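You operate a simulated robot arm through the tools that you are given. There is no shell and no other tool. Be economical: measure what you need, move in short steps, check, and stop when the job is done.

The job below is to be done with a simulated robot arm. You get a single attempt, and the scene is never put back.

JOB
Fold the purple cloth hem, beat it down and let it set under the grey block.
Fine: teal tamper till the bulge sinks, tamper back, block on till the bulge is gone, block back; pinch and drop nothing. Set down upright: teal tamper, grey block.

The check looks at the end state, three seconds after you hand in, the way a careful person would. Anything else that was tipped, shoved, dropped, spilled or broken makes it a failure. Flat cloth is picked up by pressing the open fingertips on it (5 to 10 N) and closing them slowly along it; thin cloth reads only 2 to 8 mm in the jaws.

ROBOT AND FRAMES
A 6-joint arm with a two-finger parallel gripper, fixed in place. Base frame: the origin is at the foot of the arm, x ahead of it, y to its left, z up; the work surface is at about z = 85.2. Lengths are in cm, angles in rad, forces in N, time in s.
With the tool pointing down near the work surface it reaches from about 18 to 84 cm from the base axis. Its first joint turns from -2.897 to 2.897 rad. Payload 3.91 kg.
Tool frame: the origin (TCP) lies between the finger pads and is the grasp point; the fingertips stand 3 cm ahead of it; z points along the fingers, y is the line along which they close. The gripper opens to 11 cm. The fingers are 2 cm wide and 1 cm thick; the gripper's body (4.8 by 11.2 cm) begins 5.5 cm behind the TCP.
Orientation is that of the tool frame in the base frame, as [roll, pitch, yaw] about the fixed x, y, z axes, in that order (R = Rz(yaw) Ry(pitch) Rx(roll)). With the fingers straight down and closing along the base's y, the tool's x points along the base's -x, its y along +y and its z along -z.

CONTROLS
- The arm moves only by the tool nudge_tool. Its argument "steps" is a list of rows, each a list of 7 numbers: the finger opening in cm, from 0 to 11, then the shift along the base's x, y, z in cm, then the turn, a rotation vector about the base's x, y, z in rad. In form: [[hand, tx, ty, tz, ax, ay, az], ...]. A call has 1 to 12 rows; each row is the pose to reach, as a shift and turn from the pose commanded when the call began. A row lasts 0.2 s, in which the tool goes at most 5 cm and 0.15 rad; a call with a longer step from one row to the next is refused whole, and so is a gripper value outside its range. Where a pose cannot be reached the arm comes as near as it can. A force on the tool above 90 N (or 10 N above the force at the start of the call, whichever is more), or a blocked arm, ends the call early, and 0.2 s more pass. Each finger travels about 10.8 cm/s and halts on what it meets, pressing with about 23 N; the grip force reading is that of the motor and also rises with nothing between the fingers. The clock runs only during rows and for 0.2 s after the last one: add rows that repeat a pose to give the fingers time. It gives the time, the measured TCP pose, the force on the tool (base axes), the opening and the grip force at its end, in the units of the frame above (readings bear some noise), with the torque about the TCP (base axes, N m) and any sound that the robot's microphone picked up.
- Cameras (640 x 400 px; columns grow to the right, rows downward): "scene" is fixed at [39.95, 65.09, 158.95]; the picture's right is [-0.97, 0.23, 0.00], its down [0.10, 0.42, -0.90] and it looks along [-0.20, -0.88, -0.43] (base axes); focal length 368 px, centre (320, 200). "wrist" rides on the gripper at [7.7, 0.7, -11.4] in the tool frame; the picture's right is [-0.09, 1.00, 0.00], its down [-0.80, -0.07, -0.59] and it looks along [-0.59, -0.05, 0.80] (tool axes); focal length 270 px, centre (320, 200). There is no depth. A picture from a camera that has moved, and an enlarged one, comes with that camera's place and axes in the base frame and with its lens.
- get_image(camera): a new picture of that camera. The clock stands still meanwhile.
- lift_body(by): slides the trunk up (or, below 0, down) by that many cm; the arm rides with it, the base frame stays. It gives what a move gives, with no picture.
- close_up(camera, box): a new picture of the part [left, top, right, bottom] of that camera's present view, enlarged. The clock stands still meanwhile.
- hand_in(): hands the job in; it is judged then, once.

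Work in short steps. Places have to be worked out from the pictures, the camera data and where the tool is seen: move nearer, look again, correct. Check each grasp and each placing, and mend what went wrong. You have 120 turns and 64 pictures in all, those below and enlarged ones among them. Open the gripper and draw the arm clear of the work before you hand the job in, unless the task says otherwise; then end with one line.

The tools are called after "Request:" by a JSON object that holds its "name" and its "arguments". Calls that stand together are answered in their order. nudge_tool: Moves the arm, as the interface text tells. Its arguments: {"type":"object","properties":{"steps":{"type":"array","items":{"type":"array","items":{"type":"number"}}}},"required":["steps"]} The other tools are called the same way: lift_body (by) slides the trunk up or down; get_image (camera) takes a picture; close_up (camera, box) takes an enlarged picture of a part of a camera's view; hand_in () hands the job in.

At the start:

```text
t: 0.0
tool_pos: [20.22, -29.51, 130.74]
tcp_rot: [3.141, 0.001, -3.141]
wrist_force: [-0.1, -0.1, -0.8]
torque: [-0.02, 0.02, 0.01]
opening: 11.0
grip_force: 0.1
trunk travel left (down, up): [-47.5, 6.5]
```

scene: 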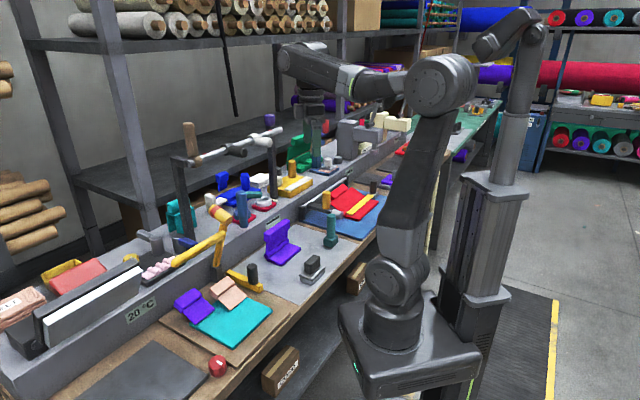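
wrist: 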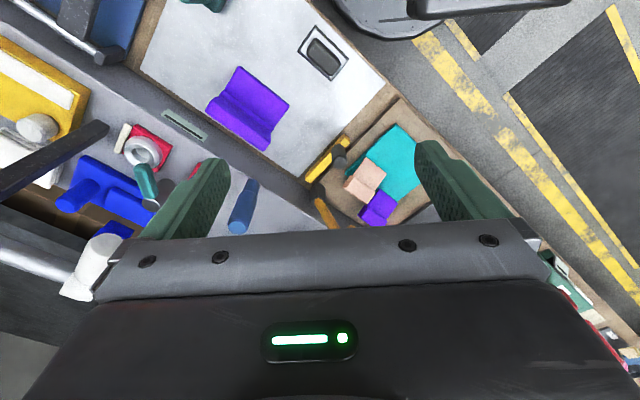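

I start by enlarging the workpiece area: the purple cloth, the teal tamper and the grey block.

Request:
{"name": "close_up", "arguments": {"camera": "scene", "box": [220, 170, 400, 290]}}

Request:
{"name": "close_up", "arguments": {"camera": "wrist", "box": [140, 0, 440, 190]}}

```text
3.33 times, centred on (310, 230) of scene
camera zoom: at [39.95, 65.09, 158.95], right [-0.97, 0.23, 0.0], down [0.1, 0.42, -0.9], along [-0.2, -0.88, -0.43], focal length 1226 px, centre (353, 100)
```

zoom: 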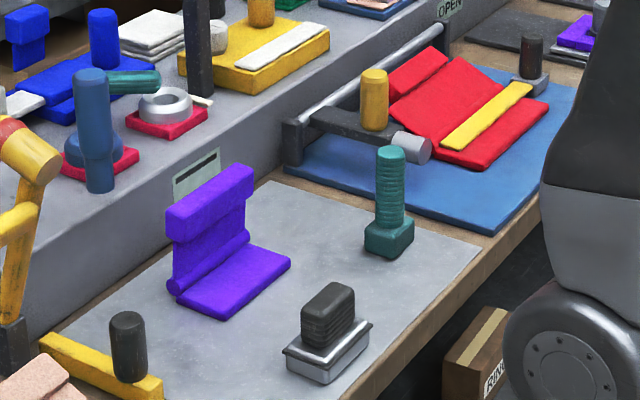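

```text
2.11 times, centred on (290, 95) of wrist
camera zoom: at [12.47, -28.9, 142.29], right [0.09, 1.0, 0.0], down [0.8, -0.07, 0.59], along [0.59, -0.05, -0.8], focal length 569 px, centre (383, 421)
```

zoom: 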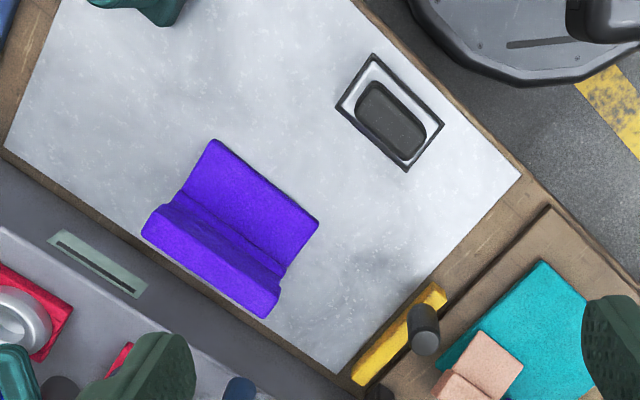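

The cloth lies near (28, -42) with its flap standing on the far side. I'll lower the open hand above it, well clear, for a closer look.

Request:
{"name": "nudge_tool", "arguments": {"steps": [[11, 0.7, -2, -3.5, 0, 0, 0], [11, 1.4, -4, -7.5, 0, 0, 0], [11, 2, -6, -11.5, 0, 0, 0], [11, 2.5, -8, -15.5, 0, 0, 0], [11, 2.5, -10, -19.5, 0, 0, 0], [11, 2.5, -10, -19.5, 0, 0, 0]]}}

Request:
{"name": "get_image", "arguments": {"camera": "wrist"}}

Request:
{"name": "get_image", "arguments": {"camera": "scene"}}

```text
t: 1.4
tool_pos: [22.69, -39.63, 111.29]
tcp_rot: [3.14, -0.001, 3.142]
wrist_force: [-0.3, 0.4, 0.0]
torque: [0.02, 0.01, -0.01]
opening: 10.99
grip_force: 0.1
trunk travel left (down, up): [-47.5, 6.5]
```

```text
59 pictures are left
camera wrist: at [14.95, -38.91, 122.81], right [0.09, 1.0, 0.0], down [0.8, -0.07, 0.59], along [0.59, -0.05, -0.8], focal length 270 px, centre (320, 200)
```

wrist: 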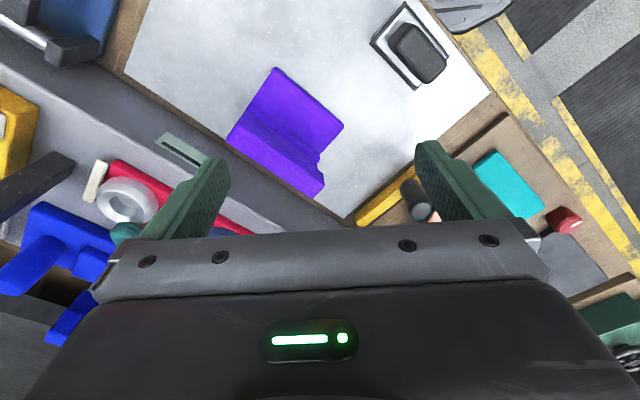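

```text
58 pictures are left
```

scene: 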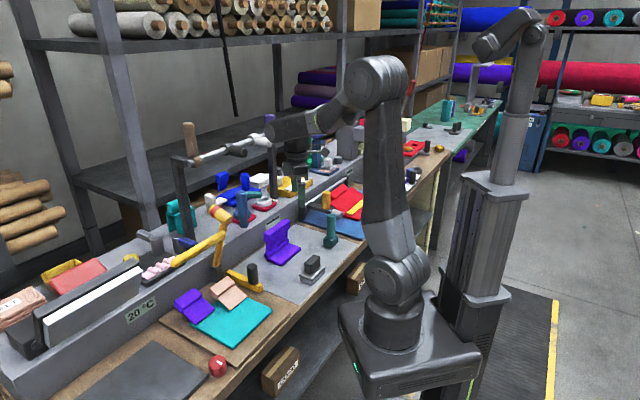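

The flap stands nearly vertical along a line at about 45° in x-y. I'll enlarge the cloth and tools once more for its exact shape.

Request:
{"name": "close_up", "arguments": {"camera": "scene", "box": [255, 205, 351, 290]}}

Request:
{"name": "close_up", "arguments": {"camera": "wrist", "box": [200, 40, 380, 220]}}

```text
4.71 times, centred on (303, 248) of scene
camera zoom: at [39.95, 65.09, 158.95], right [-0.97, 0.23, 0.0], down [0.1, 0.42, -0.9], along [-0.2, -0.88, -0.43], focal length 1731 px, centre (400, -24)
```

zoom: 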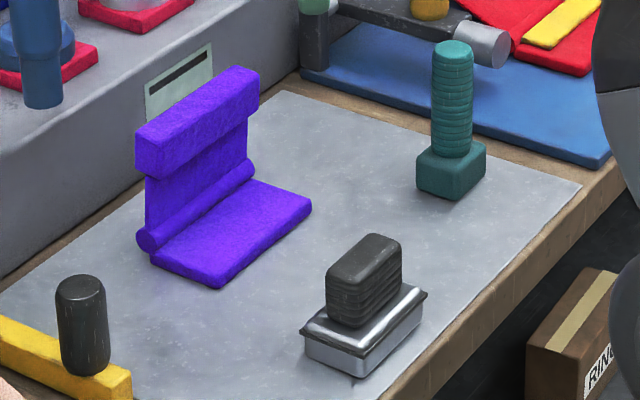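

```text
2.22 times, centred on (290, 130) of wrist
camera zoom: at [14.95, -38.91, 122.81], right [0.09, 1.0, 0.0], down [0.8, -0.07, 0.59], along [0.59, -0.05, -0.8], focal length 601 px, centre (387, 356)
```

zoom: 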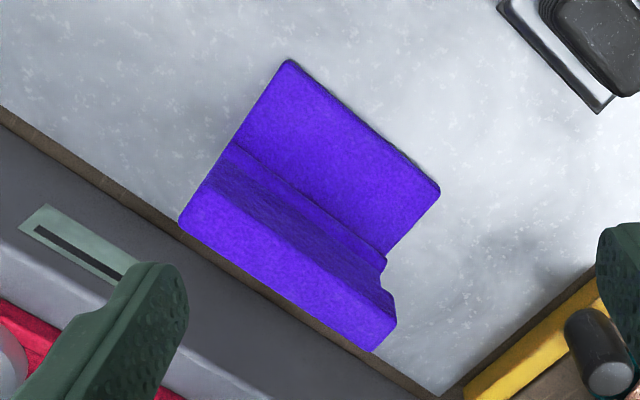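

The picture shows a slab base, a hinge roll and an upright flap with a thick head, centred about (29.8, -45.7) and reaching z≈96–97. I'll yaw the hand by -45° so it closes parallel to the flap, and move behind it, still high.

Request:
{"name": "nudge_tool", "arguments": {"steps": [[11, 1.6, -1.5, 0, 0, 0, -0.13], [11, 3.2, -3, 0, 0, 0, -0.26], [9, 4.8, -4.5, 0, 0, 0, -0.39], [7, 6.4, -6, 0, 0, 0, -0.52], [6, 8, -7.4, 0, 0, 0, -0.65], [6, 9.9, -8.9, 0, 0, 0, -0.785], [6, 9.9, -8.9, 0, 0, 0, -0.785]]}}

Request:
{"name": "get_image", "arguments": {"camera": "wrist"}}

Request:
{"name": "close_up", "arguments": {"camera": "scene", "box": [200, 130, 380, 290]}}

```text
t: 2.8
tool_pos: [30.62, -46.23, 111.53]
tcp_rot: [3.131, -0.019, 2.392]
wrist_force: [-49.4, 62.9, -0.7]
torque: [-8.02, -6.18, -1.77]
opening: 5.98
grip_force: 0.1
trunk travel left (down, up): [-47.5, 6.5]
stopped in row 6: the force on the tool passed its limit at 114 N (the readings are from after the stop); the commanded pose is now the measured one
```

```text
55 pictures are left
camera wrist: at [25.51, -40.83, 123.09], right [0.74, 0.67, 0.01], down [0.54, -0.61, 0.58], along [0.39, -0.43, -0.82], focal length 270 px, centre (320, 200)
```

wrist: 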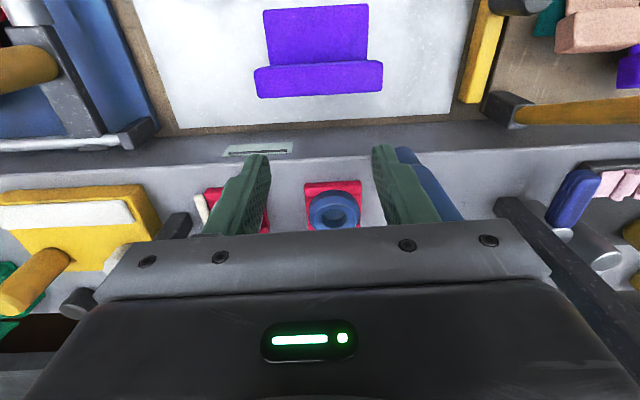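

```text
2.50 times, centred on (290, 210) of scene
camera zoom: at [39.95, 65.09, 158.95], right [-0.97, 0.23, 0.0], down [0.1, 0.42, -0.9], along [-0.2, -0.88, -0.43], focal length 920 px, centre (395, 175)
```

zoom: 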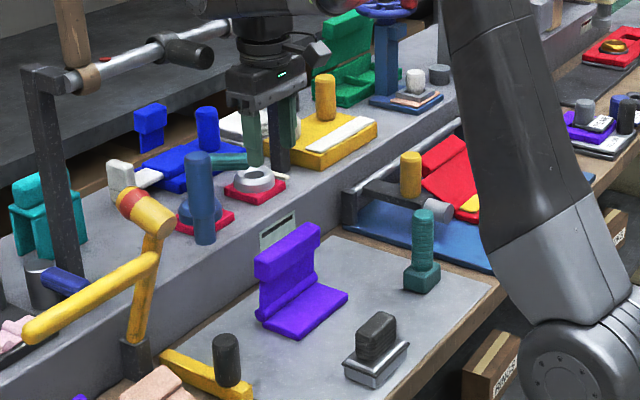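

The move stopped at u≈54 against something about 12–13 cm above the TCP, pushing back toward -u; likely the bench rail or something on it. I'll look closely before backing off.

Request:
{"name": "close_up", "arguments": {"camera": "scene", "box": [200, 110, 320, 200]}}

```text
4.44 times, centred on (260, 155) of scene
camera zoom: at [39.95, 65.09, 158.95], right [-0.97, 0.23, 0.0], down [0.1, 0.42, -0.9], along [-0.2, -0.88, -0.43], focal length 1635 px, centre (587, 400)
```

zoom: 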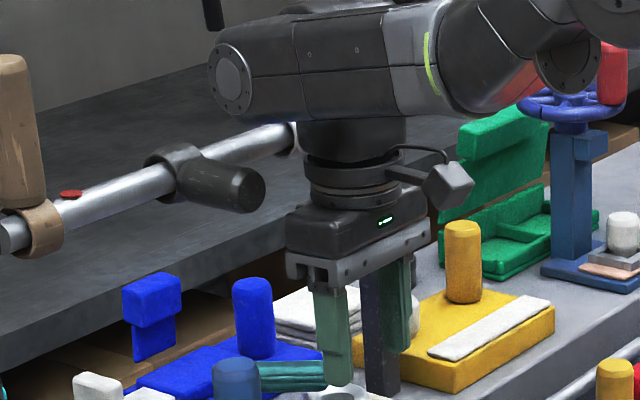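

The flange met the rail at about z≈125, u≈59. I'll back off, lower, and lean the tool about 25° so the wrist stays away from the rail while the fingertips point behind the flap.

Request:
{"name": "nudge_tool", "arguments": {"steps": [[6, -1.8, 1.75, 0, 0, 0, 0], [6, -3.6, 3.5, -1, -0.1, -0.103, 0], [6, -3.6, 3.5, -3, -0.2, -0.206, 0], [6, -3.6, 3.5, -5.5, -0.3, -0.309, 0], [6, -3.6, 3.5, -7.5, -0.3, -0.309, 0], [6, -3.6, 3.5, -7.5, -0.3, -0.309, 0]]}}

Request:
{"name": "get_image", "arguments": {"camera": "wrist"}}

Request:
{"name": "close_up", "arguments": {"camera": "scene", "box": [180, 110, 380, 290]}}

```text
t: 4.2
tool_pos: [28.0, -43.94, 103.43]
tcp_rot: [-3.139, 0.408, 2.399]
wrist_force: [0.2, 0.5, -0.3]
torque: [0.02, 0.02, -0.03]
opening: 6.02
grip_force: 0.0
trunk travel left (down, up): [-47.5, 6.5]
```

```text
52 pictures are left
camera wrist: at [19.81, -35.55, 110.83], right [0.73, 0.68, 0.03], down [0.32, -0.39, 0.86], along [0.6, -0.62, -0.5], focal length 270 px, centre (320, 200)
```

wrist: 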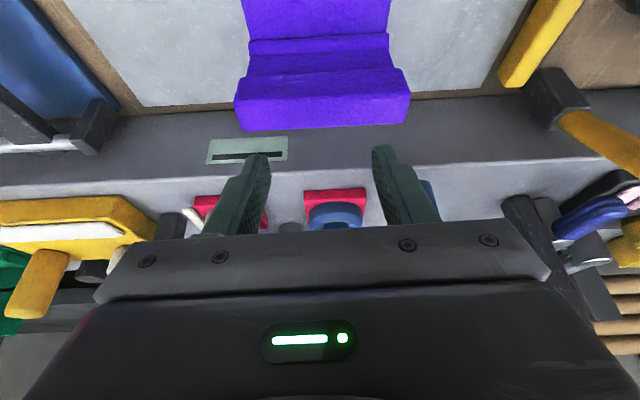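

```text
2.22 times, centred on (280, 200) of scene
camera zoom: at [39.95, 65.09, 158.95], right [-0.97, 0.23, 0.0], down [0.1, 0.42, -0.9], along [-0.2, -0.88, -0.43], focal length 817 px, centre (409, 200)
```

zoom: 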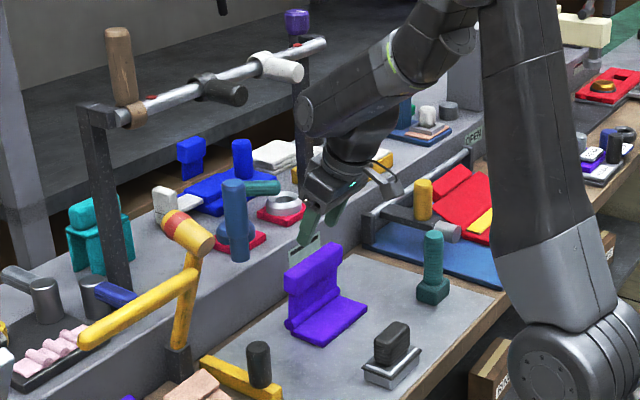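

The rail is intact and the hand centred on the flap. Now I move the tips over and behind the head (u≈57) and down to about z≈94.

Request:
{"name": "nudge_tool", "arguments": {"steps": [[6, 1.8, -1.75, 0, 0, 0, 0], [6, 3.6, -3.5, 0, 0, 0, 0], [6, 3.6, -3.5, -2.5, 0, 0, 0], [6, 3.6, -3.5, -5, 0, 0, 0], [6, 3.6, -3.5, -6.5, 0, 0, 0], [6, 3.6, -3.5, -6.5, 0, 0, 0]]}}

Request:
{"name": "get_image", "arguments": {"camera": "wrist"}}

Request:
{"name": "close_up", "arguments": {"camera": "scene", "box": [250, 170, 350, 260]}}

```text
t: 5.6
tool_pos: [31.53, -47.41, 96.82]
tcp_rot: [-3.139, 0.41, 2.396]
wrist_force: [-0.4, 0.3, 0.0]
torque: [0.03, 0.02, -0.02]
opening: 6.02
grip_force: 0.1
trunk travel left (down, up): [-47.5, 6.5]
```

```text
50 pictures are left
camera wrist: at [23.42, -38.98, 104.33], right [0.73, 0.68, 0.03], down [0.32, -0.39, 0.86], along [0.6, -0.62, -0.5], focal length 270 px, centre (320, 200)
```

wrist: 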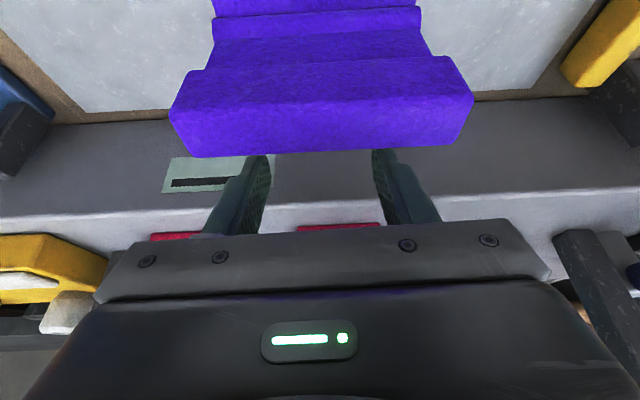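

```text
4.44 times, centred on (300, 215) of scene
camera zoom: at [39.95, 65.09, 158.95], right [-0.97, 0.23, 0.0], down [0.1, 0.42, -0.9], along [-0.2, -0.88, -0.43], focal length 1635 px, centre (409, 133)
```

zoom: 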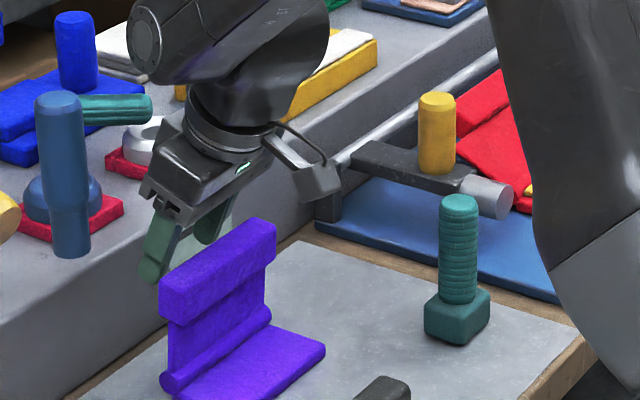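

The tips are behind the head, no contact yet. I'll push slowly toward -u along the hinge's arc for the first part.

Request:
{"name": "nudge_tool", "arguments": {"steps": [[6, -0.7, 0.7, 0, 0, 0, 0], [6, -1.4, 1.4, 0.2, 0, 0, 0], [6, -2.1, 2.1, 0.4, 0, 0, 0], [6, -2.8, 2.8, 0.5, 0, 0, 0], [6, -3.5, 3.5, 0.6, 0, 0, 0], [6, -4.2, 4.1, 0.6, 0, 0, 0]]}}

Request:
{"name": "close_up", "arguments": {"camera": "scene", "box": [250, 170, 350, 270]}}

```text
t: 7.0
tool_pos: [27.37, -43.42, 97.36]
tcp_rot: [-3.14, 0.409, 2.399]
wrist_force: [-0.7, 0.4, 0.3]
torque: [0.03, -0.01, 0.01]
opening: 5.98
grip_force: 0.1
trunk travel left (down, up): [-47.5, 6.5]
```

```text
4.00 times, centred on (300, 220) of scene
camera zoom: at [39.95, 65.09, 158.95], right [-0.97, 0.23, 0.0], down [0.1, 0.42, -0.9], along [-0.2, -0.88, -0.43], focal length 1471 px, centre (400, 120)
```

zoom: 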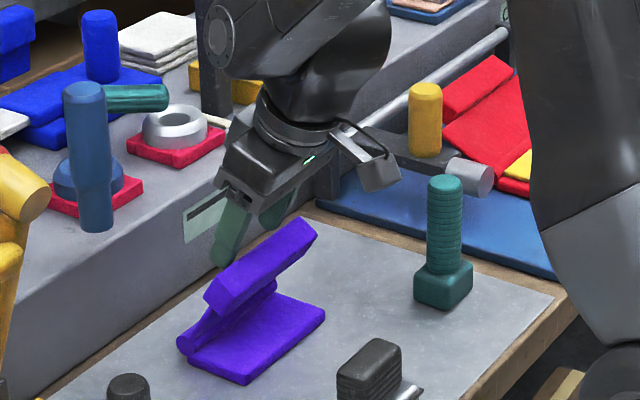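

The flap is turning cleanly about its hinge with almost no force. I continue along the arc, over and down.

Request:
{"name": "nudge_tool", "arguments": {"steps": [[6, -0.7, 0.7, -0.3, 0, 0, 0], [6, -1.35, 1.3, -0.75, 0, 0, 0], [6, -1.9, 1.85, -1.3, 0, 0, 0], [6, -2.5, 2.45, -1.9, 0, 0, 0], [6, -3.0, 2.9, -2.7, 0, 0, 0], [6, -3.45, 3.4, -3.5, 0, 0, 0]]}}

Request:
{"name": "close_up", "arguments": {"camera": "scene", "box": [250, 170, 350, 270]}}

```text
t: 8.4
tool_pos: [23.9, -39.87, 93.98]
tcp_rot: [-3.141, 0.408, 2.396]
wrist_force: [-0.5, 0.5, -0.8]
torque: [0.02, 0.01, 0.01]
opening: 5.99
grip_force: 0.0
trunk travel left (down, up): [-47.5, 6.5]
```

```text
4.00 times, centred on (300, 220) of scene
camera zoom: at [39.95, 65.09, 158.95], right [-0.97, 0.23, 0.0], down [0.1, 0.42, -0.9], along [-0.2, -0.88, -0.43], focal length 1471 px, centre (400, 120)
```

zoom: 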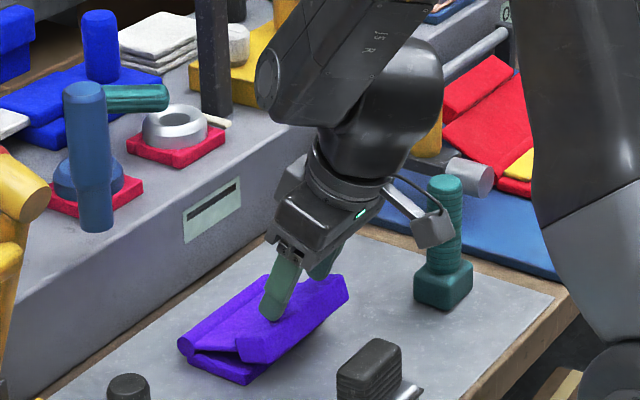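

The flap is almost down on the base. I'll press it down in small steps and watch the force.

Request:
{"name": "nudge_tool", "arguments": {"steps": [[6, -0.2, 0.2, -0.6, 0, 0, 0], [6, -0.4, 0.4, -1.2, 0, 0, 0], [6, -0.5, 0.5, -1.6, 0, 0, 0], [6, -0.5, 0.5, -1.6, 0, 0, 0]]}}

Request:
{"name": "close_up", "arguments": {"camera": "scene", "box": [250, 170, 350, 270]}}

```text
t: 9.4
tool_pos: [23.3, -39.29, 92.4]
tcp_rot: [-3.138, 0.41, 2.397]
wrist_force: [-2.8, 3.5, 15.1]
torque: [0.36, -0.24, 0.11]
opening: 5.98
grip_force: 0.1
trunk travel left (down, up): [-47.5, 6.5]
```

```text
4.00 times, centred on (300, 220) of scene
camera zoom: at [39.95, 65.09, 158.95], right [-0.97, 0.23, 0.0], down [0.1, 0.42, -0.9], along [-0.2, -0.88, -0.43], focal length 1471 px, centre (400, 120)
```

zoom: 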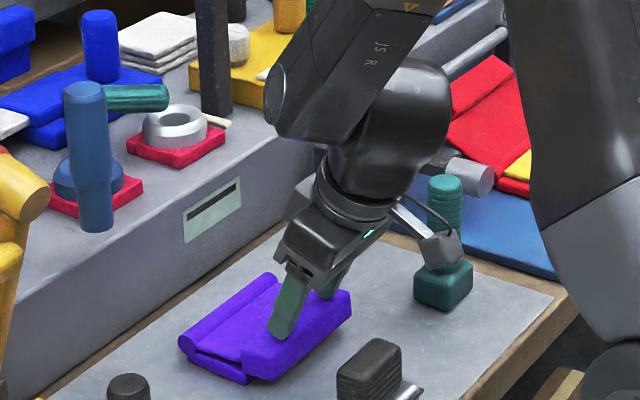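

15 N with the flap lying on the base. I hold briefly, then lift straight off to see if it stays.

Request:
{"name": "nudge_tool", "arguments": {"steps": [[6, 0, 0, -0.2, 0, 0, 0], [6, 0, 0, -0.2, 0, 0, 0], [6, 0, 0, -0.2, 0, 0, 0], [6, 0, 0, 2, 0, 0, 0], [6, 0, 0, 6, 0, 0, 0], [6, 0, 0, 10, 0, 0, 0], [6, 0, 0, 12, 0, 0, 0]]}}

Request:
{"name": "close_up", "arguments": {"camera": "scene", "box": [250, 170, 350, 270]}}

Request:
{"name": "get_image", "arguments": {"camera": "wrist"}}

```text
t: 11.0
tool_pos: [23.29, -39.46, 104.52]
tcp_rot: [-3.14, 0.409, 2.398]
wrist_force: [-0.2, 0.0, 0.0]
torque: [-0.01, 0.0, -0.01]
opening: 5.97
grip_force: 0.1
trunk travel left (down, up): [-47.5, 6.5]
```

```text
4.00 times, centred on (300, 220) of scene
camera zoom: at [39.95, 65.09, 158.95], right [-0.97, 0.23, 0.0], down [0.1, 0.42, -0.9], along [-0.2, -0.88, -0.43], focal length 1471 px, centre (400, 120)
```

zoom: 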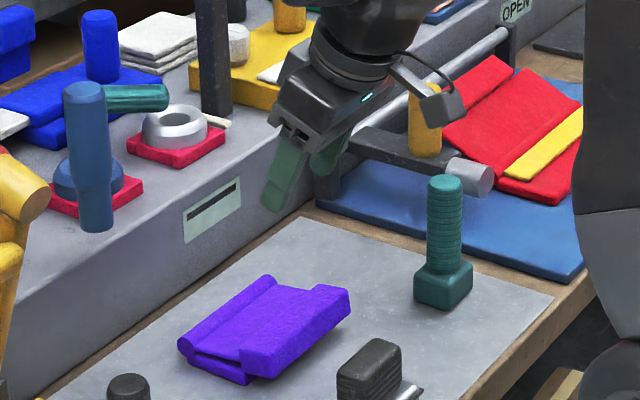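

```text
44 pictures are left
camera wrist: at [15.23, -30.98, 111.96], right [0.73, 0.68, 0.03], down [0.32, -0.39, 0.86], along [0.6, -0.62, -0.5], focal length 270 px, centre (320, 200)
```

wrist: 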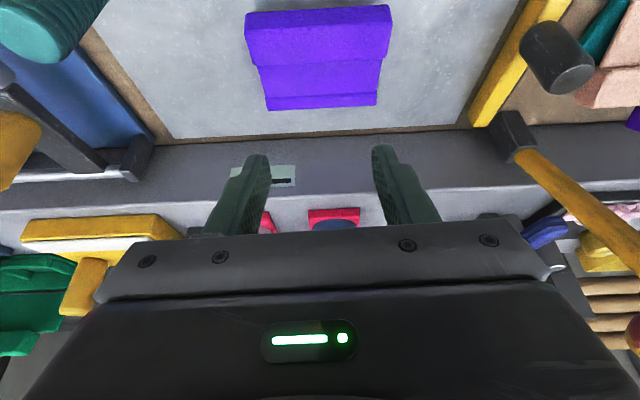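

The fold holds. Now the tamper, near (10.5, -46.8): I straighten the tool and hover over it with tips above its top to refine its position.

Request:
{"name": "nudge_tool", "arguments": {"steps": [[6, -1, 0, 1.5, 0.093, 0.1, 0], [6, -4, -1.5, 2.5, 0.186, 0.2, 0], [6, -7, -3.5, 2.5, 0.278, 0.302, 0], [6, -10, -5.5, 2.5, 0.278, 0.302, 0], [6, -12.8, -7.3, 2.5, 0.278, 0.302, 0], [6, -12.8, -7.3, 2.5, 0.278, 0.302, 0]]}}

Request:
{"name": "get_image", "arguments": {"camera": "wrist"}}

Request:
{"name": "close_up", "arguments": {"camera": "scene", "box": [260, 150, 380, 270]}}

```text
t: 12.4
tool_pos: [10.56, -46.74, 106.93]
tcp_rot: [-3.14, -0.001, 2.398]
wrist_force: [-0.1, 0.0, 0.4]
torque: [0.0, -0.03, -0.01]
opening: 5.99
grip_force: 0.2
trunk travel left (down, up): [-47.5, 6.5]
```

```text
43 pictures are left
camera wrist: at [5.32, -40.98, 118.35], right [0.74, 0.67, 0.0], down [0.54, -0.59, 0.59], along [0.4, -0.44, -0.81], focal length 270 px, centre (320, 200)
```

wrist: 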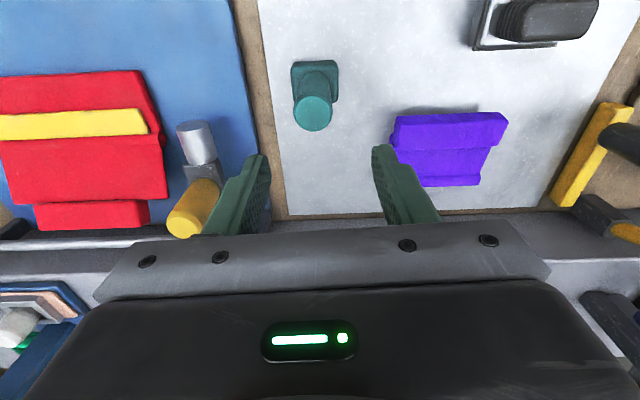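

```text
3.33 times, centred on (320, 210) of scene
camera zoom: at [39.95, 65.09, 158.95], right [-0.97, 0.23, 0.0], down [0.1, 0.42, -0.9], along [-0.2, -0.88, -0.43], focal length 1226 px, centre (320, 167)
```

zoom: 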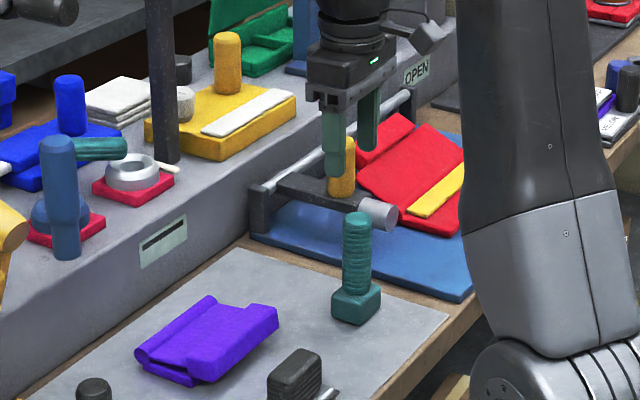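

The tamper's axis resolves to (9.7, -46.6), top z≈96.6. I centre and descend around the handle to z≈93.7 with the neighbours clear.

Request:
{"name": "nudge_tool", "arguments": {"steps": [[6, -0.85, 0.12, 0, 0, 0, 0], [6, -0.85, 0.12, -4, 0, 0, 0], [6, -0.85, 0.12, -8, 0, 0, 0], [6, -0.85, 0.12, -11, 0, 0, 0], [6, -0.85, 0.12, -13.2, 0, 0, 0], [6, -0.85, 0.12, -13.2, 0, 0, 0]]}}

Request:
{"name": "get_image", "arguments": {"camera": "wrist"}}

Request:
{"name": "close_up", "arguments": {"camera": "scene", "box": [290, 180, 380, 270]}}

```text
t: 13.8
tool_pos: [9.7, -46.53, 93.61]
tcp_rot: [-3.14, -0.002, 2.395]
wrist_force: [0.1, -0.9, -0.8]
torque: [-0.02, -0.01, 0.01]
opening: 6.0
grip_force: 0.0
trunk travel left (down, up): [-47.5, 6.5]
```

```text
41 pictures are left
camera wrist: at [4.57, -40.85, 105.08], right [0.74, 0.67, 0.0], down [0.54, -0.59, 0.59], along [0.4, -0.44, -0.8], focal length 270 px, centre (320, 200)
```

wrist: 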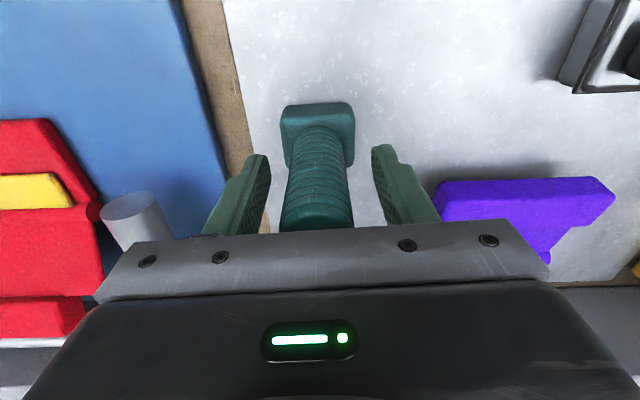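

```text
4.44 times, centred on (335, 225) of scene
camera zoom: at [39.95, 65.09, 158.95], right [-0.97, 0.23, 0.0], down [0.1, 0.42, -0.9], along [-0.2, -0.88, -0.43], focal length 1635 px, centre (253, 89)
```

zoom: 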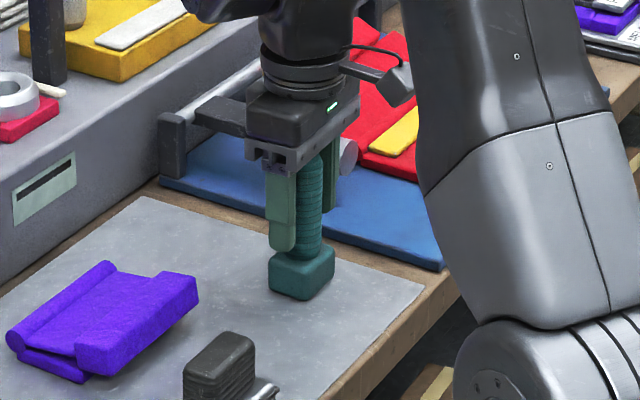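

The handle sits between the pads. I close on it gently.

Request:
{"name": "nudge_tool", "arguments": {"steps": [[5, 0, 0, 0, 0, 0, 0], [4, 0, 0, 0, 0, 0, 0], [3, 0, 0, 0, 0, 0, 0], [2, 0, 0, 0, 0, 0, 0], [2, 0, 0, 0, 0, 0, 0]]}}

```text
t: 15.0
tool_pos: [9.79, -46.65, 93.52]
tcp_rot: [-3.14, -0.002, 2.398]
wrist_force: [-0.3, -1.2, 0.3]
torque: [-0.02, 0.02, -0.03]
opening: 3.14
grip_force: 23.0
trunk travel left (down, up): [-47.5, 6.5]
```

Held at 3.14 cm with 23 N. I lift it and check that it comes along upright.

Request:
{"name": "nudge_tool", "arguments": {"steps": [[2, 0, 0, 1, 0, 0, 0], [2, 0, 0, 4, 0, 0, 0], [2, 0, 0, 8, 0, 0, 0], [2, 0, 0, 10, 0, 0, 0], [2, 0, 0, 10, 0, 0, 0]]}}

Request:
{"name": "get_image", "arguments": {"camera": "wrist"}}

Request:
{"name": "close_up", "arguments": {"camera": "scene", "box": [250, 160, 380, 270]}}

```text
t: 16.2
tool_pos: [9.81, -46.6, 103.8]
tcp_rot: [-3.14, -0.002, 2.396]
wrist_force: [-0.6, 0.3, -1.1]
torque: [-0.01, -0.02, -0.03]
opening: 3.14
grip_force: 23.3
trunk travel left (down, up): [-47.5, 6.5]
```

```text
39 pictures are left
camera wrist: at [4.52, -40.84, 115.22], right [0.74, 0.67, 0.0], down [0.54, -0.59, 0.59], along [0.4, -0.44, -0.81], focal length 270 px, centre (320, 200)
```

wrist: 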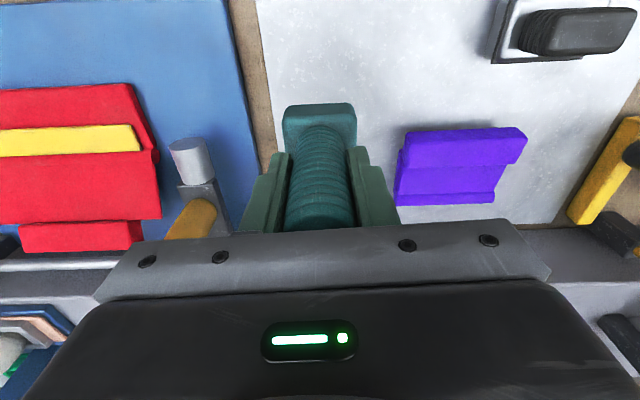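

```text
3.64 times, centred on (315, 215) of scene
camera zoom: at [39.95, 65.09, 158.95], right [-0.97, 0.23, 0.0], down [0.1, 0.42, -0.9], along [-0.2, -0.88, -0.43], focal length 1338 px, centre (338, 146)
```

zoom: 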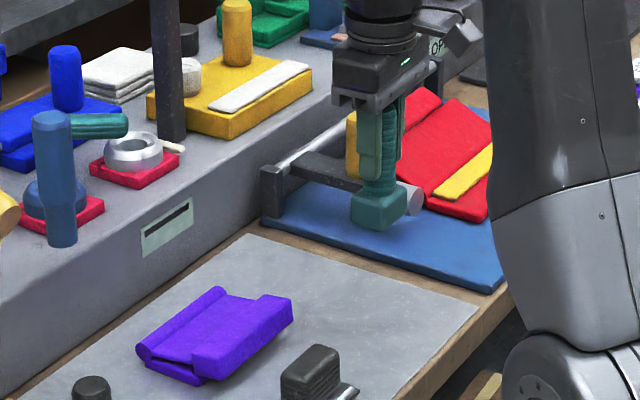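

The tamper is held upright. I look closely at the fold before choosing where to beat.

Request:
{"name": "close_up", "arguments": {"camera": "scene", "box": [270, 225, 340, 275]}}

Request:
{"name": "close_up", "arguments": {"camera": "wrist", "box": [370, 100, 560, 220]}}

```text
8.00 times, centred on (305, 250) of scene
camera zoom: at [39.95, 65.09, 158.95], right [-0.97, 0.23, 0.0], down [0.1, 0.42, -0.9], along [-0.2, -0.88, -0.43], focal length 2943 px, centre (440, -200)
```

zoom: 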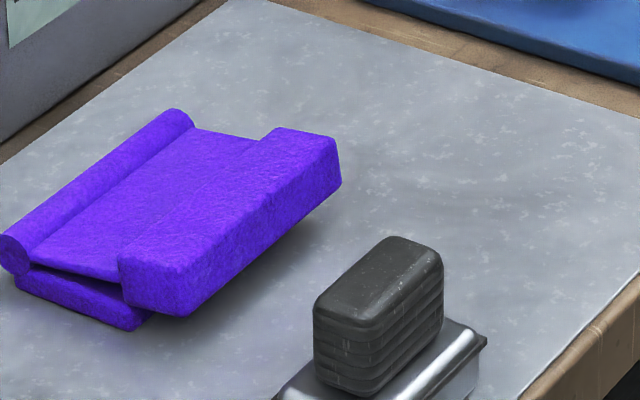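

```text
3.33 times, centred on (465, 160) of wrist
camera zoom: at [4.52, -40.84, 115.22], right [0.74, 0.67, 0.0], down [0.54, -0.59, 0.59], along [0.4, -0.44, -0.81], focal length 901 px, centre (-163, 333)
```

zoom: 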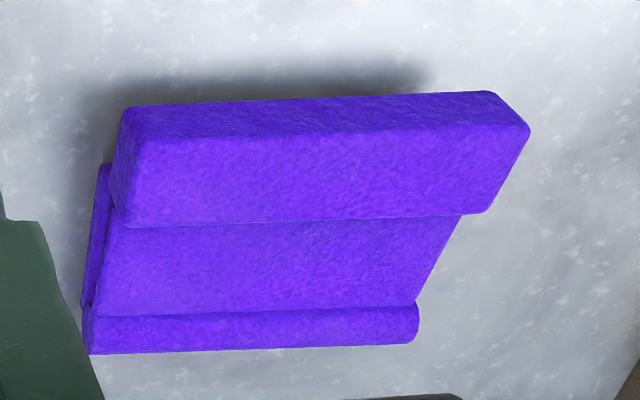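

The thick head sits raised over the base's front at about (23.7, -39.9), top z≈89.7. I carry the tamper above it and lower gently to find contact.

Request:
{"name": "nudge_tool", "arguments": {"steps": [[2, 3, 1.5, 0, 0, 0, 0], [2, 6.5, 3, 0, 0, 0, 0], [2, 10, 4.8, 0, 0, 0, 0], [2, 13, 6.3, 0, 0, 0, 0], [2, 13.9, 6.7, -1, 0, 0, 0], [2, 13.9, 6.7, -3, 0, 0, 0], [2, 13.9, 6.7, -4.5, 0, 0, 0], [2, 13.9, 6.7, -5.5, 0, 0, 0], [2, 13.9, 6.7, -5.5, 0, 0, 0]]}}

Request:
{"name": "close_up", "arguments": {"camera": "scene", "box": [260, 195, 350, 275]}}

```text
t: 18.2
tool_pos: [23.64, -39.87, 98.16]
tcp_rot: [-3.139, -0.002, 2.398]
wrist_force: [0.8, -0.1, -1.6]
torque: [0.0, -0.02, 0.02]
opening: 3.14
grip_force: 22.8
trunk travel left (down, up): [-47.5, 6.5]
```

```text
5.00 times, centred on (305, 235) of scene
camera zoom: at [39.95, 65.09, 158.95], right [-0.97, 0.23, 0.0], down [0.1, 0.42, -0.9], along [-0.2, -0.88, -0.43], focal length 1839 px, centre (395, 25)
```

zoom: 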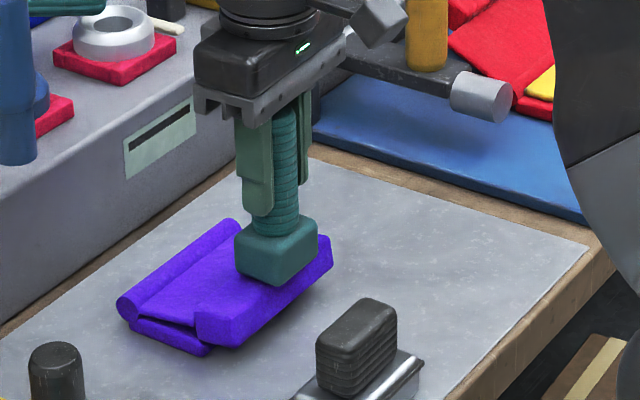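

The tamper is right over the head, just about to touch. I strike down by small amounts and read the force.

Request:
{"name": "nudge_tool", "arguments": {"steps": [[2, 0, 0, 1.5, 0, 0, 0], [2, 0, 0, -0.5, 0, 0, 0], [2, 0, 0, -0.9, 0, 0, 0]]}}

```text
t: 19.0
tool_pos: [23.51, -39.8, 97.48]
tcp_rot: [-3.139, 0.001, 2.399]
wrist_force: [-5.2, 4.9, 24.6]
torque: [0.7, 0.08, 0.08]
opening: 3.13
grip_force: 22.9
trunk travel left (down, up): [-47.5, 6.5]
```

Contact at block bottom z≈89.2 with 25 N. Now a series of four short beats.

Request:
{"name": "nudge_tool", "arguments": {"steps": [[2, 0, 0, 2.5, 0, 0, 0], [2, 0, 0, -0.1, 0, 0, 0], [2, 0, 0, 2.5, 0, 0, 0], [2, 0, 0, -0.1, 0, 0, 0], [2, 0, 0, 2.5, 0, 0, 0], [2, 0, 0, -0.1, 0, 0, 0], [2, 0, 0, 2.5, 0, 0, 0], [2, 0, 0, -0.1, 0, 0, 0], [2, 0, 0, 2.5, 0, 0, 0]]}}

Request:
{"name": "close_up", "arguments": {"camera": "scene", "box": [260, 195, 350, 275]}}

```text
t: 21.0
tool_pos: [23.51, -39.92, 99.71]
tcp_rot: [-3.142, -0.002, 2.397]
wrist_force: [0.0, 0.8, -0.1]
torque: [-0.01, 0.01, 0.02]
opening: 3.13
grip_force: 22.8
trunk travel left (down, up): [-47.5, 6.5]
```

```text
5.00 times, centred on (305, 235) of scene
camera zoom: at [39.95, 65.09, 158.95], right [-0.97, 0.23, 0.0], down [0.1, 0.42, -0.9], along [-0.2, -0.88, -0.43], focal length 1839 px, centre (395, 25)
```

zoom: 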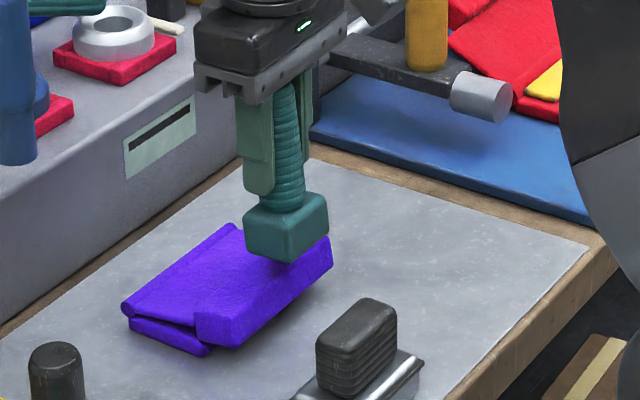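

The roll at the fold has visibly shrunk: that is the bulge. I look closer to see how far it has sunk.

Request:
{"name": "close_up", "arguments": {"camera": "scene", "box": [270, 225, 340, 275]}}

Request:
{"name": "get_image", "arguments": {"camera": "wrist"}}

```text
8.00 times, centred on (305, 250) of scene
camera zoom: at [39.95, 65.09, 158.95], right [-0.97, 0.23, 0.0], down [0.1, 0.42, -0.9], along [-0.2, -0.88, -0.43], focal length 2943 px, centre (440, -200)
```

zoom: 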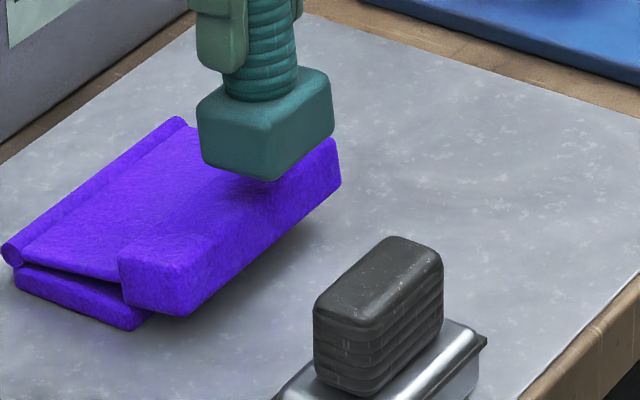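

```text
32 pictures are left
camera wrist: at [18.35, -34.18, 111.22], right [0.74, 0.67, 0.0], down [0.54, -0.59, 0.59], along [0.4, -0.44, -0.8], focal length 270 px, centre (320, 200)
```

wrist: 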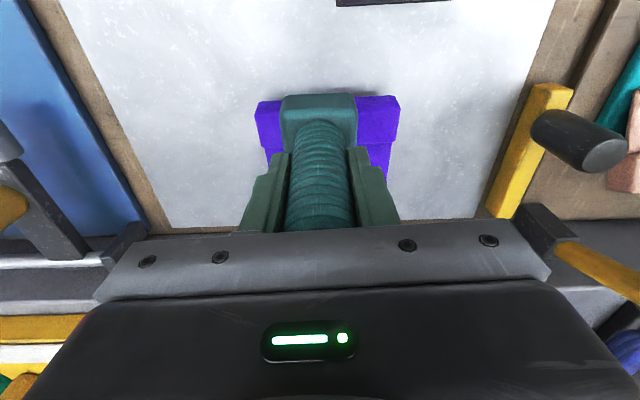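

The roll has sunk by about a third. I give another five beats.

Request:
{"name": "nudge_tool", "arguments": {"steps": [[2, 0, 0, -2.6, 0, 0, 0], [2, 0, 0, 0, 0, 0, 0], [2, 0, 0, -2.6, 0, 0, 0], [2, 0, 0, 0, 0, 0, 0], [2, 0, 0, -2.6, 0, 0, 0], [2, 0, 0, 0, 0, 0, 0], [2, 0, 0, -2.6, 0, 0, 0], [2, 0, 0, 0, 0, 0, 0], [2, 0, 0, -2.6, 0, 0, 0], [2, 0, 0, 0, 0, 0, 0]]}}

Request:
{"name": "close_up", "arguments": {"camera": "scene", "box": [270, 225, 340, 275]}}

```text
t: 23.2
tool_pos: [23.62, -39.82, 99.75]
tcp_rot: [-3.139, -0.001, 2.395]
wrist_force: [0.5, -0.6, -1.1]
torque: [0.0, -0.02, 0.02]
opening: 3.15
grip_force: 22.1
trunk travel left (down, up): [-47.5, 6.5]
```

```text
8.00 times, centred on (305, 250) of scene
camera zoom: at [39.95, 65.09, 158.95], right [-0.97, 0.23, 0.0], down [0.1, 0.42, -0.9], along [-0.2, -0.88, -0.43], focal length 2943 px, centre (440, -200)
```

zoom: 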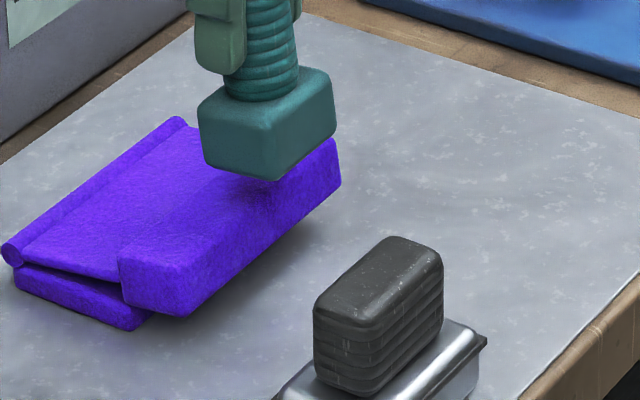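

No further change, so the tamping stage is done. I carry the tamper back over its original spot (9.75, -46.6).

Request:
{"name": "nudge_tool", "arguments": {"steps": [[2, 0, 0, 3, 0, 0, 0], [2, -3, -1.5, 4, 0, 0, 0], [2, -6.5, -3.2, 4, 0, 0, 0], [2, -10, -4.9, 4, 0, 0, 0], [2, -13, -6.4, 4, 0, 0, 0], [2, -13.85, -6.75, 3, 0, 0, 0], [2, -13.85, -6.75, 0, 0, 0, 0], [2, -13.85, -6.75, -3, 0, 0, 0], [2, -13.85, -6.75, -5, 0, 0, 0], [2, -13.85, -6.75, -5, 0, 0, 0]]}}

Request:
{"name": "close_up", "arguments": {"camera": "scene", "box": [285, 180, 385, 270]}}

```text
t: 25.4
tool_pos: [9.82, -46.66, 94.69]
tcp_rot: [-3.139, -0.002, 2.397]
wrist_force: [-0.1, 0.3, -1.4]
torque: [0.0, -0.01, -0.03]
opening: 3.13
grip_force: 23.4
trunk travel left (down, up): [-47.5, 6.5]
```

```text
4.44 times, centred on (335, 225) of scene
camera zoom: at [39.95, 65.09, 158.95], right [-0.97, 0.23, 0.0], down [0.1, 0.42, -0.9], along [-0.2, -0.88, -0.43], focal length 1635 px, centre (253, 89)
```

zoom: 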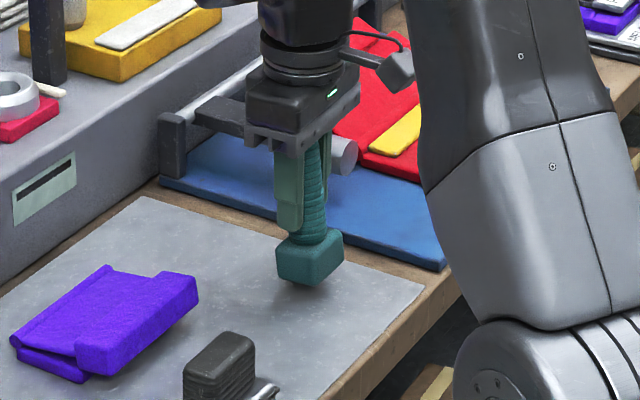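

A slight lean in the grip is visible; I lower until the base meets the table and presses itself flat.

Request:
{"name": "nudge_tool", "arguments": {"steps": [[2, 0, 0, -0.4, 0, 0, 0], [2, 0, 0, -0.8, 0, 0, 0], [2, 0, 0, -1.0, 0, 0, 0], [2, 0, 0, -1.0, 0, 0, 0]]}}

```text
t: 26.4
tool_pos: [9.87, -46.68, 93.73]
tcp_rot: [-3.139, -0.002, 2.396]
wrist_force: [-0.6, 0.3, -1.8]
torque: [-0.01, -0.03, 0.0]
opening: 3.13
grip_force: 23.3
trunk travel left (down, up): [-47.5, 6.5]
```

No contact yet; a little lower.

Request:
{"name": "nudge_tool", "arguments": {"steps": [[2, 0, 0, -0.2, 0, 0, 0], [2, 0, 0, -0.4, 0, 0, 0], [2, 0, 0, -0.4, 0, 0, 0]]}}

Request:
{"name": "close_up", "arguments": {"camera": "scene", "box": [305, 200, 365, 260]}}

```text
t: 27.2
tool_pos: [9.81, -46.62, 93.25]
tcp_rot: [-3.141, -0.002, 2.396]
wrist_force: [-0.4, -0.3, -1.1]
torque: [-0.02, -0.04, 0.0]
opening: 3.13
grip_force: 23.0
trunk travel left (down, up): [-47.5, 6.5]
```

```text
6.67 times, centred on (335, 230) of scene
camera zoom: at [39.95, 65.09, 158.95], right [-0.97, 0.23, 0.0], down [0.1, 0.42, -0.9], along [-0.2, -0.88, -0.43], focal length 2452 px, centre (220, 0)
```

zoom: 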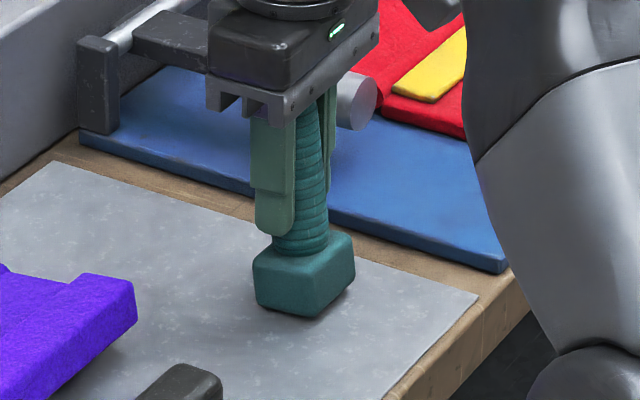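

The tamper leans a few degrees about the pad axis and hasn't touched yet. I keep lowering in small steps until it seats.

Request:
{"name": "nudge_tool", "arguments": {"steps": [[2, 0, 0, -0.2, 0, 0, 0], [2, 0, 0, -0.4, 0, 0, 0], [2, 0, 0, -0.4, 0, 0, 0]]}}

```text
t: 28.0
tool_pos: [9.79, -46.51, 93.3]
tcp_rot: [-3.135, 0.002, 2.397]
wrist_force: [-2.0, -0.7, 35.0]
torque: [0.27, -0.74, -0.04]
opening: 3.19
grip_force: 22.7
trunk travel left (down, up): [-47.5, 6.5]
```

Seated at 35 N. I ease off the pressure slightly and look.

Request:
{"name": "nudge_tool", "arguments": {"steps": [[2, 0, 0, 0.3, 0, 0, 0], [2, 0, 0, 0.3, 0, 0, 0]]}}

Request:
{"name": "close_up", "arguments": {"camera": "scene", "box": [305, 200, 365, 260]}}

```text
t: 28.6
tool_pos: [9.79, -46.64, 93.3]
tcp_rot: [-3.14, -0.002, 2.395]
wrist_force: [-1.8, -3.8, 12.3]
torque: [-0.16, -0.11, -0.06]
opening: 3.14
grip_force: 23.4
trunk travel left (down, up): [-47.5, 6.5]
```

```text
6.67 times, centred on (335, 230) of scene
camera zoom: at [39.95, 65.09, 158.95], right [-0.97, 0.23, 0.0], down [0.1, 0.42, -0.9], along [-0.2, -0.88, -0.43], focal length 2452 px, centre (220, 0)
```

zoom: 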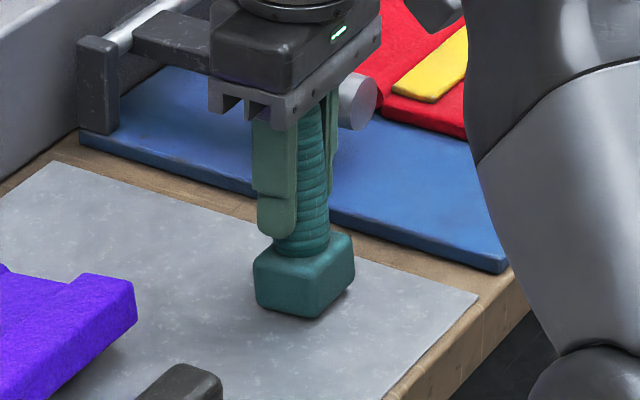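

Only a small lean remains, well within its base. I open slowly so it settles flat.

Request:
{"name": "nudge_tool", "arguments": {"steps": [[3.2, 0, 0, 0, 0, 0, 0], [3.4, 0, 0, 0, 0, 0, 0], [3.8, 0, 0, 0, 0, 0, 0], [5, 0, 0, 0, 0, 0, 0], [6, 0, 0, 0, 0, 0, 0], [6, 0, 0, 0, 0, 0, 0]]}}

Request:
{"name": "close_up", "arguments": {"camera": "scene", "box": [305, 200, 365, 260]}}

```text
t: 30.0
tool_pos: [9.76, -46.69, 93.42]
tcp_rot: [-3.141, -0.003, 2.397]
wrist_force: [-0.4, -0.3, 0.2]
torque: [0.02, -0.02, 0.03]
opening: 6.01
grip_force: 0.0
trunk travel left (down, up): [-47.5, 6.5]
```

```text
6.67 times, centred on (335, 230) of scene
camera zoom: at [39.95, 65.09, 158.95], right [-0.97, 0.23, 0.0], down [0.1, 0.42, -0.9], along [-0.2, -0.88, -0.43], focal length 2452 px, centre (220, 0)
```

zoom: 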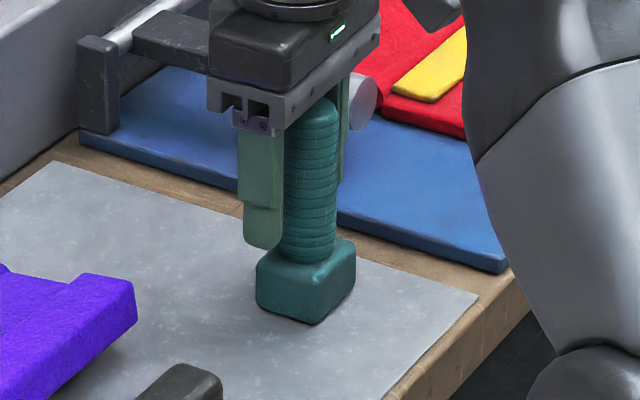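

The tamper stands upright at its spot. I rise straight up and hover over the grey block near (20.8, -29).

Request:
{"name": "nudge_tool", "arguments": {"steps": [[6, 0, 0, 4, 0, 0, 0], [6, 0, 0, 8, 0, 0, 0], [6, 0, 0, 12, 0, 0, 0], [6, 2, 3.5, 13, 0, 0, 0], [6, 4, 7, 13, 0, 0, 0], [6, 6, 10.5, 13, 0, 0, 0], [6, 8, 14, 13, 0, 0, 0], [6, 11, 17.7, 13, 0, 0, 0], [6, 11, 17.7, 13, 0, 0, 0]]}}

Request:
{"name": "get_image", "arguments": {"camera": "wrist"}}

Request:
{"name": "close_up", "arguments": {"camera": "scene", "box": [270, 195, 360, 285]}}

```text
t: 32.0
tool_pos: [20.71, -28.92, 106.38]
tcp_rot: [-3.14, -0.001, 2.397]
wrist_force: [0.5, 0.7, -0.9]
torque: [0.01, -0.03, -0.01]
opening: 5.99
grip_force: 0.1
trunk travel left (down, up): [-47.5, 6.5]
```

```text
26 pictures are left
camera wrist: at [15.52, -23.21, 117.79], right [0.74, 0.67, 0.0], down [0.54, -0.59, 0.59], along [0.4, -0.44, -0.81], focal length 270 px, centre (320, 200)
```

wrist: 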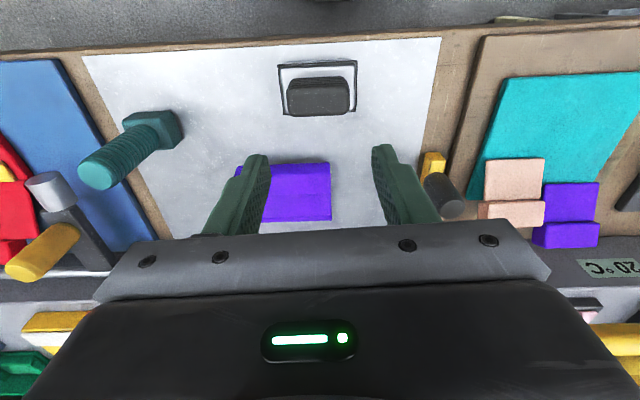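

```text
4.44 times, centred on (315, 240) of scene
camera zoom: at [39.95, 65.09, 158.95], right [-0.97, 0.23, 0.0], down [0.1, 0.42, -0.9], along [-0.2, -0.88, -0.43], focal length 1635 px, centre (342, 22)
```

zoom: 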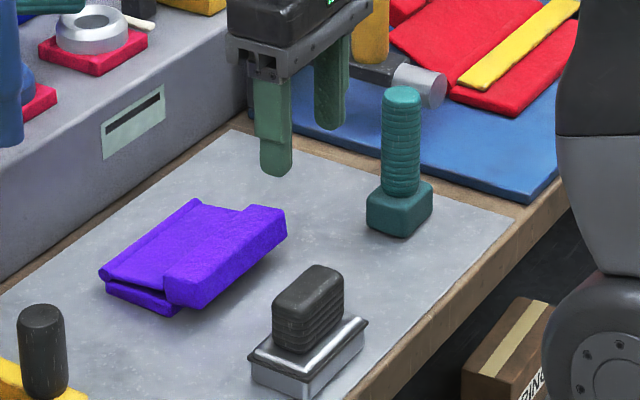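

I enlarge the block in the wrist view for its size and centre.

Request:
{"name": "close_up", "arguments": {"camera": "wrist", "box": [260, 50, 380, 130]}}

Request:
{"name": "close_up", "arguments": {"camera": "scene", "box": [295, 245, 340, 285]}}

```text
5.00 times, centred on (320, 90) of wrist
camera zoom: at [15.52, -23.21, 117.79], right [0.74, 0.67, 0.0], down [0.54, -0.59, 0.59], along [0.4, -0.44, -0.81], focal length 1351 px, centre (320, 750)
```

zoom: 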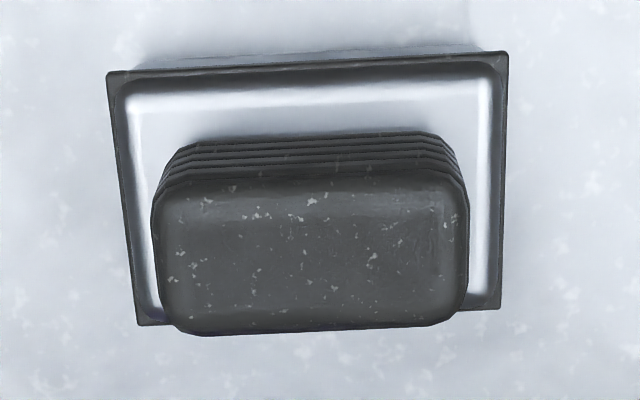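

```text
10.00 times, centred on (318, 265) of scene
camera zoom: at [39.95, 65.09, 158.95], right [-0.97, 0.23, 0.0], down [0.1, 0.42, -0.9], along [-0.2, -0.88, -0.43], focal length 3678 px, centre (345, -450)
```

zoom: 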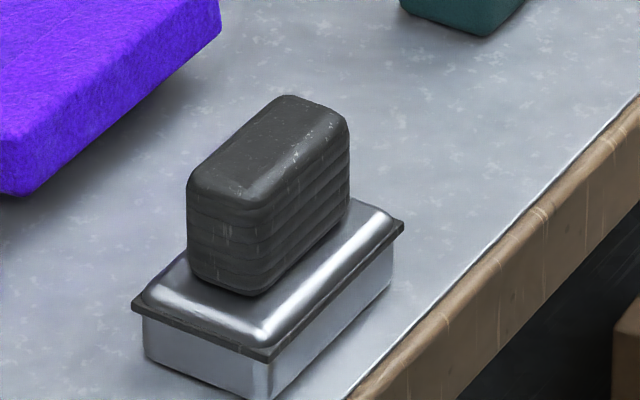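

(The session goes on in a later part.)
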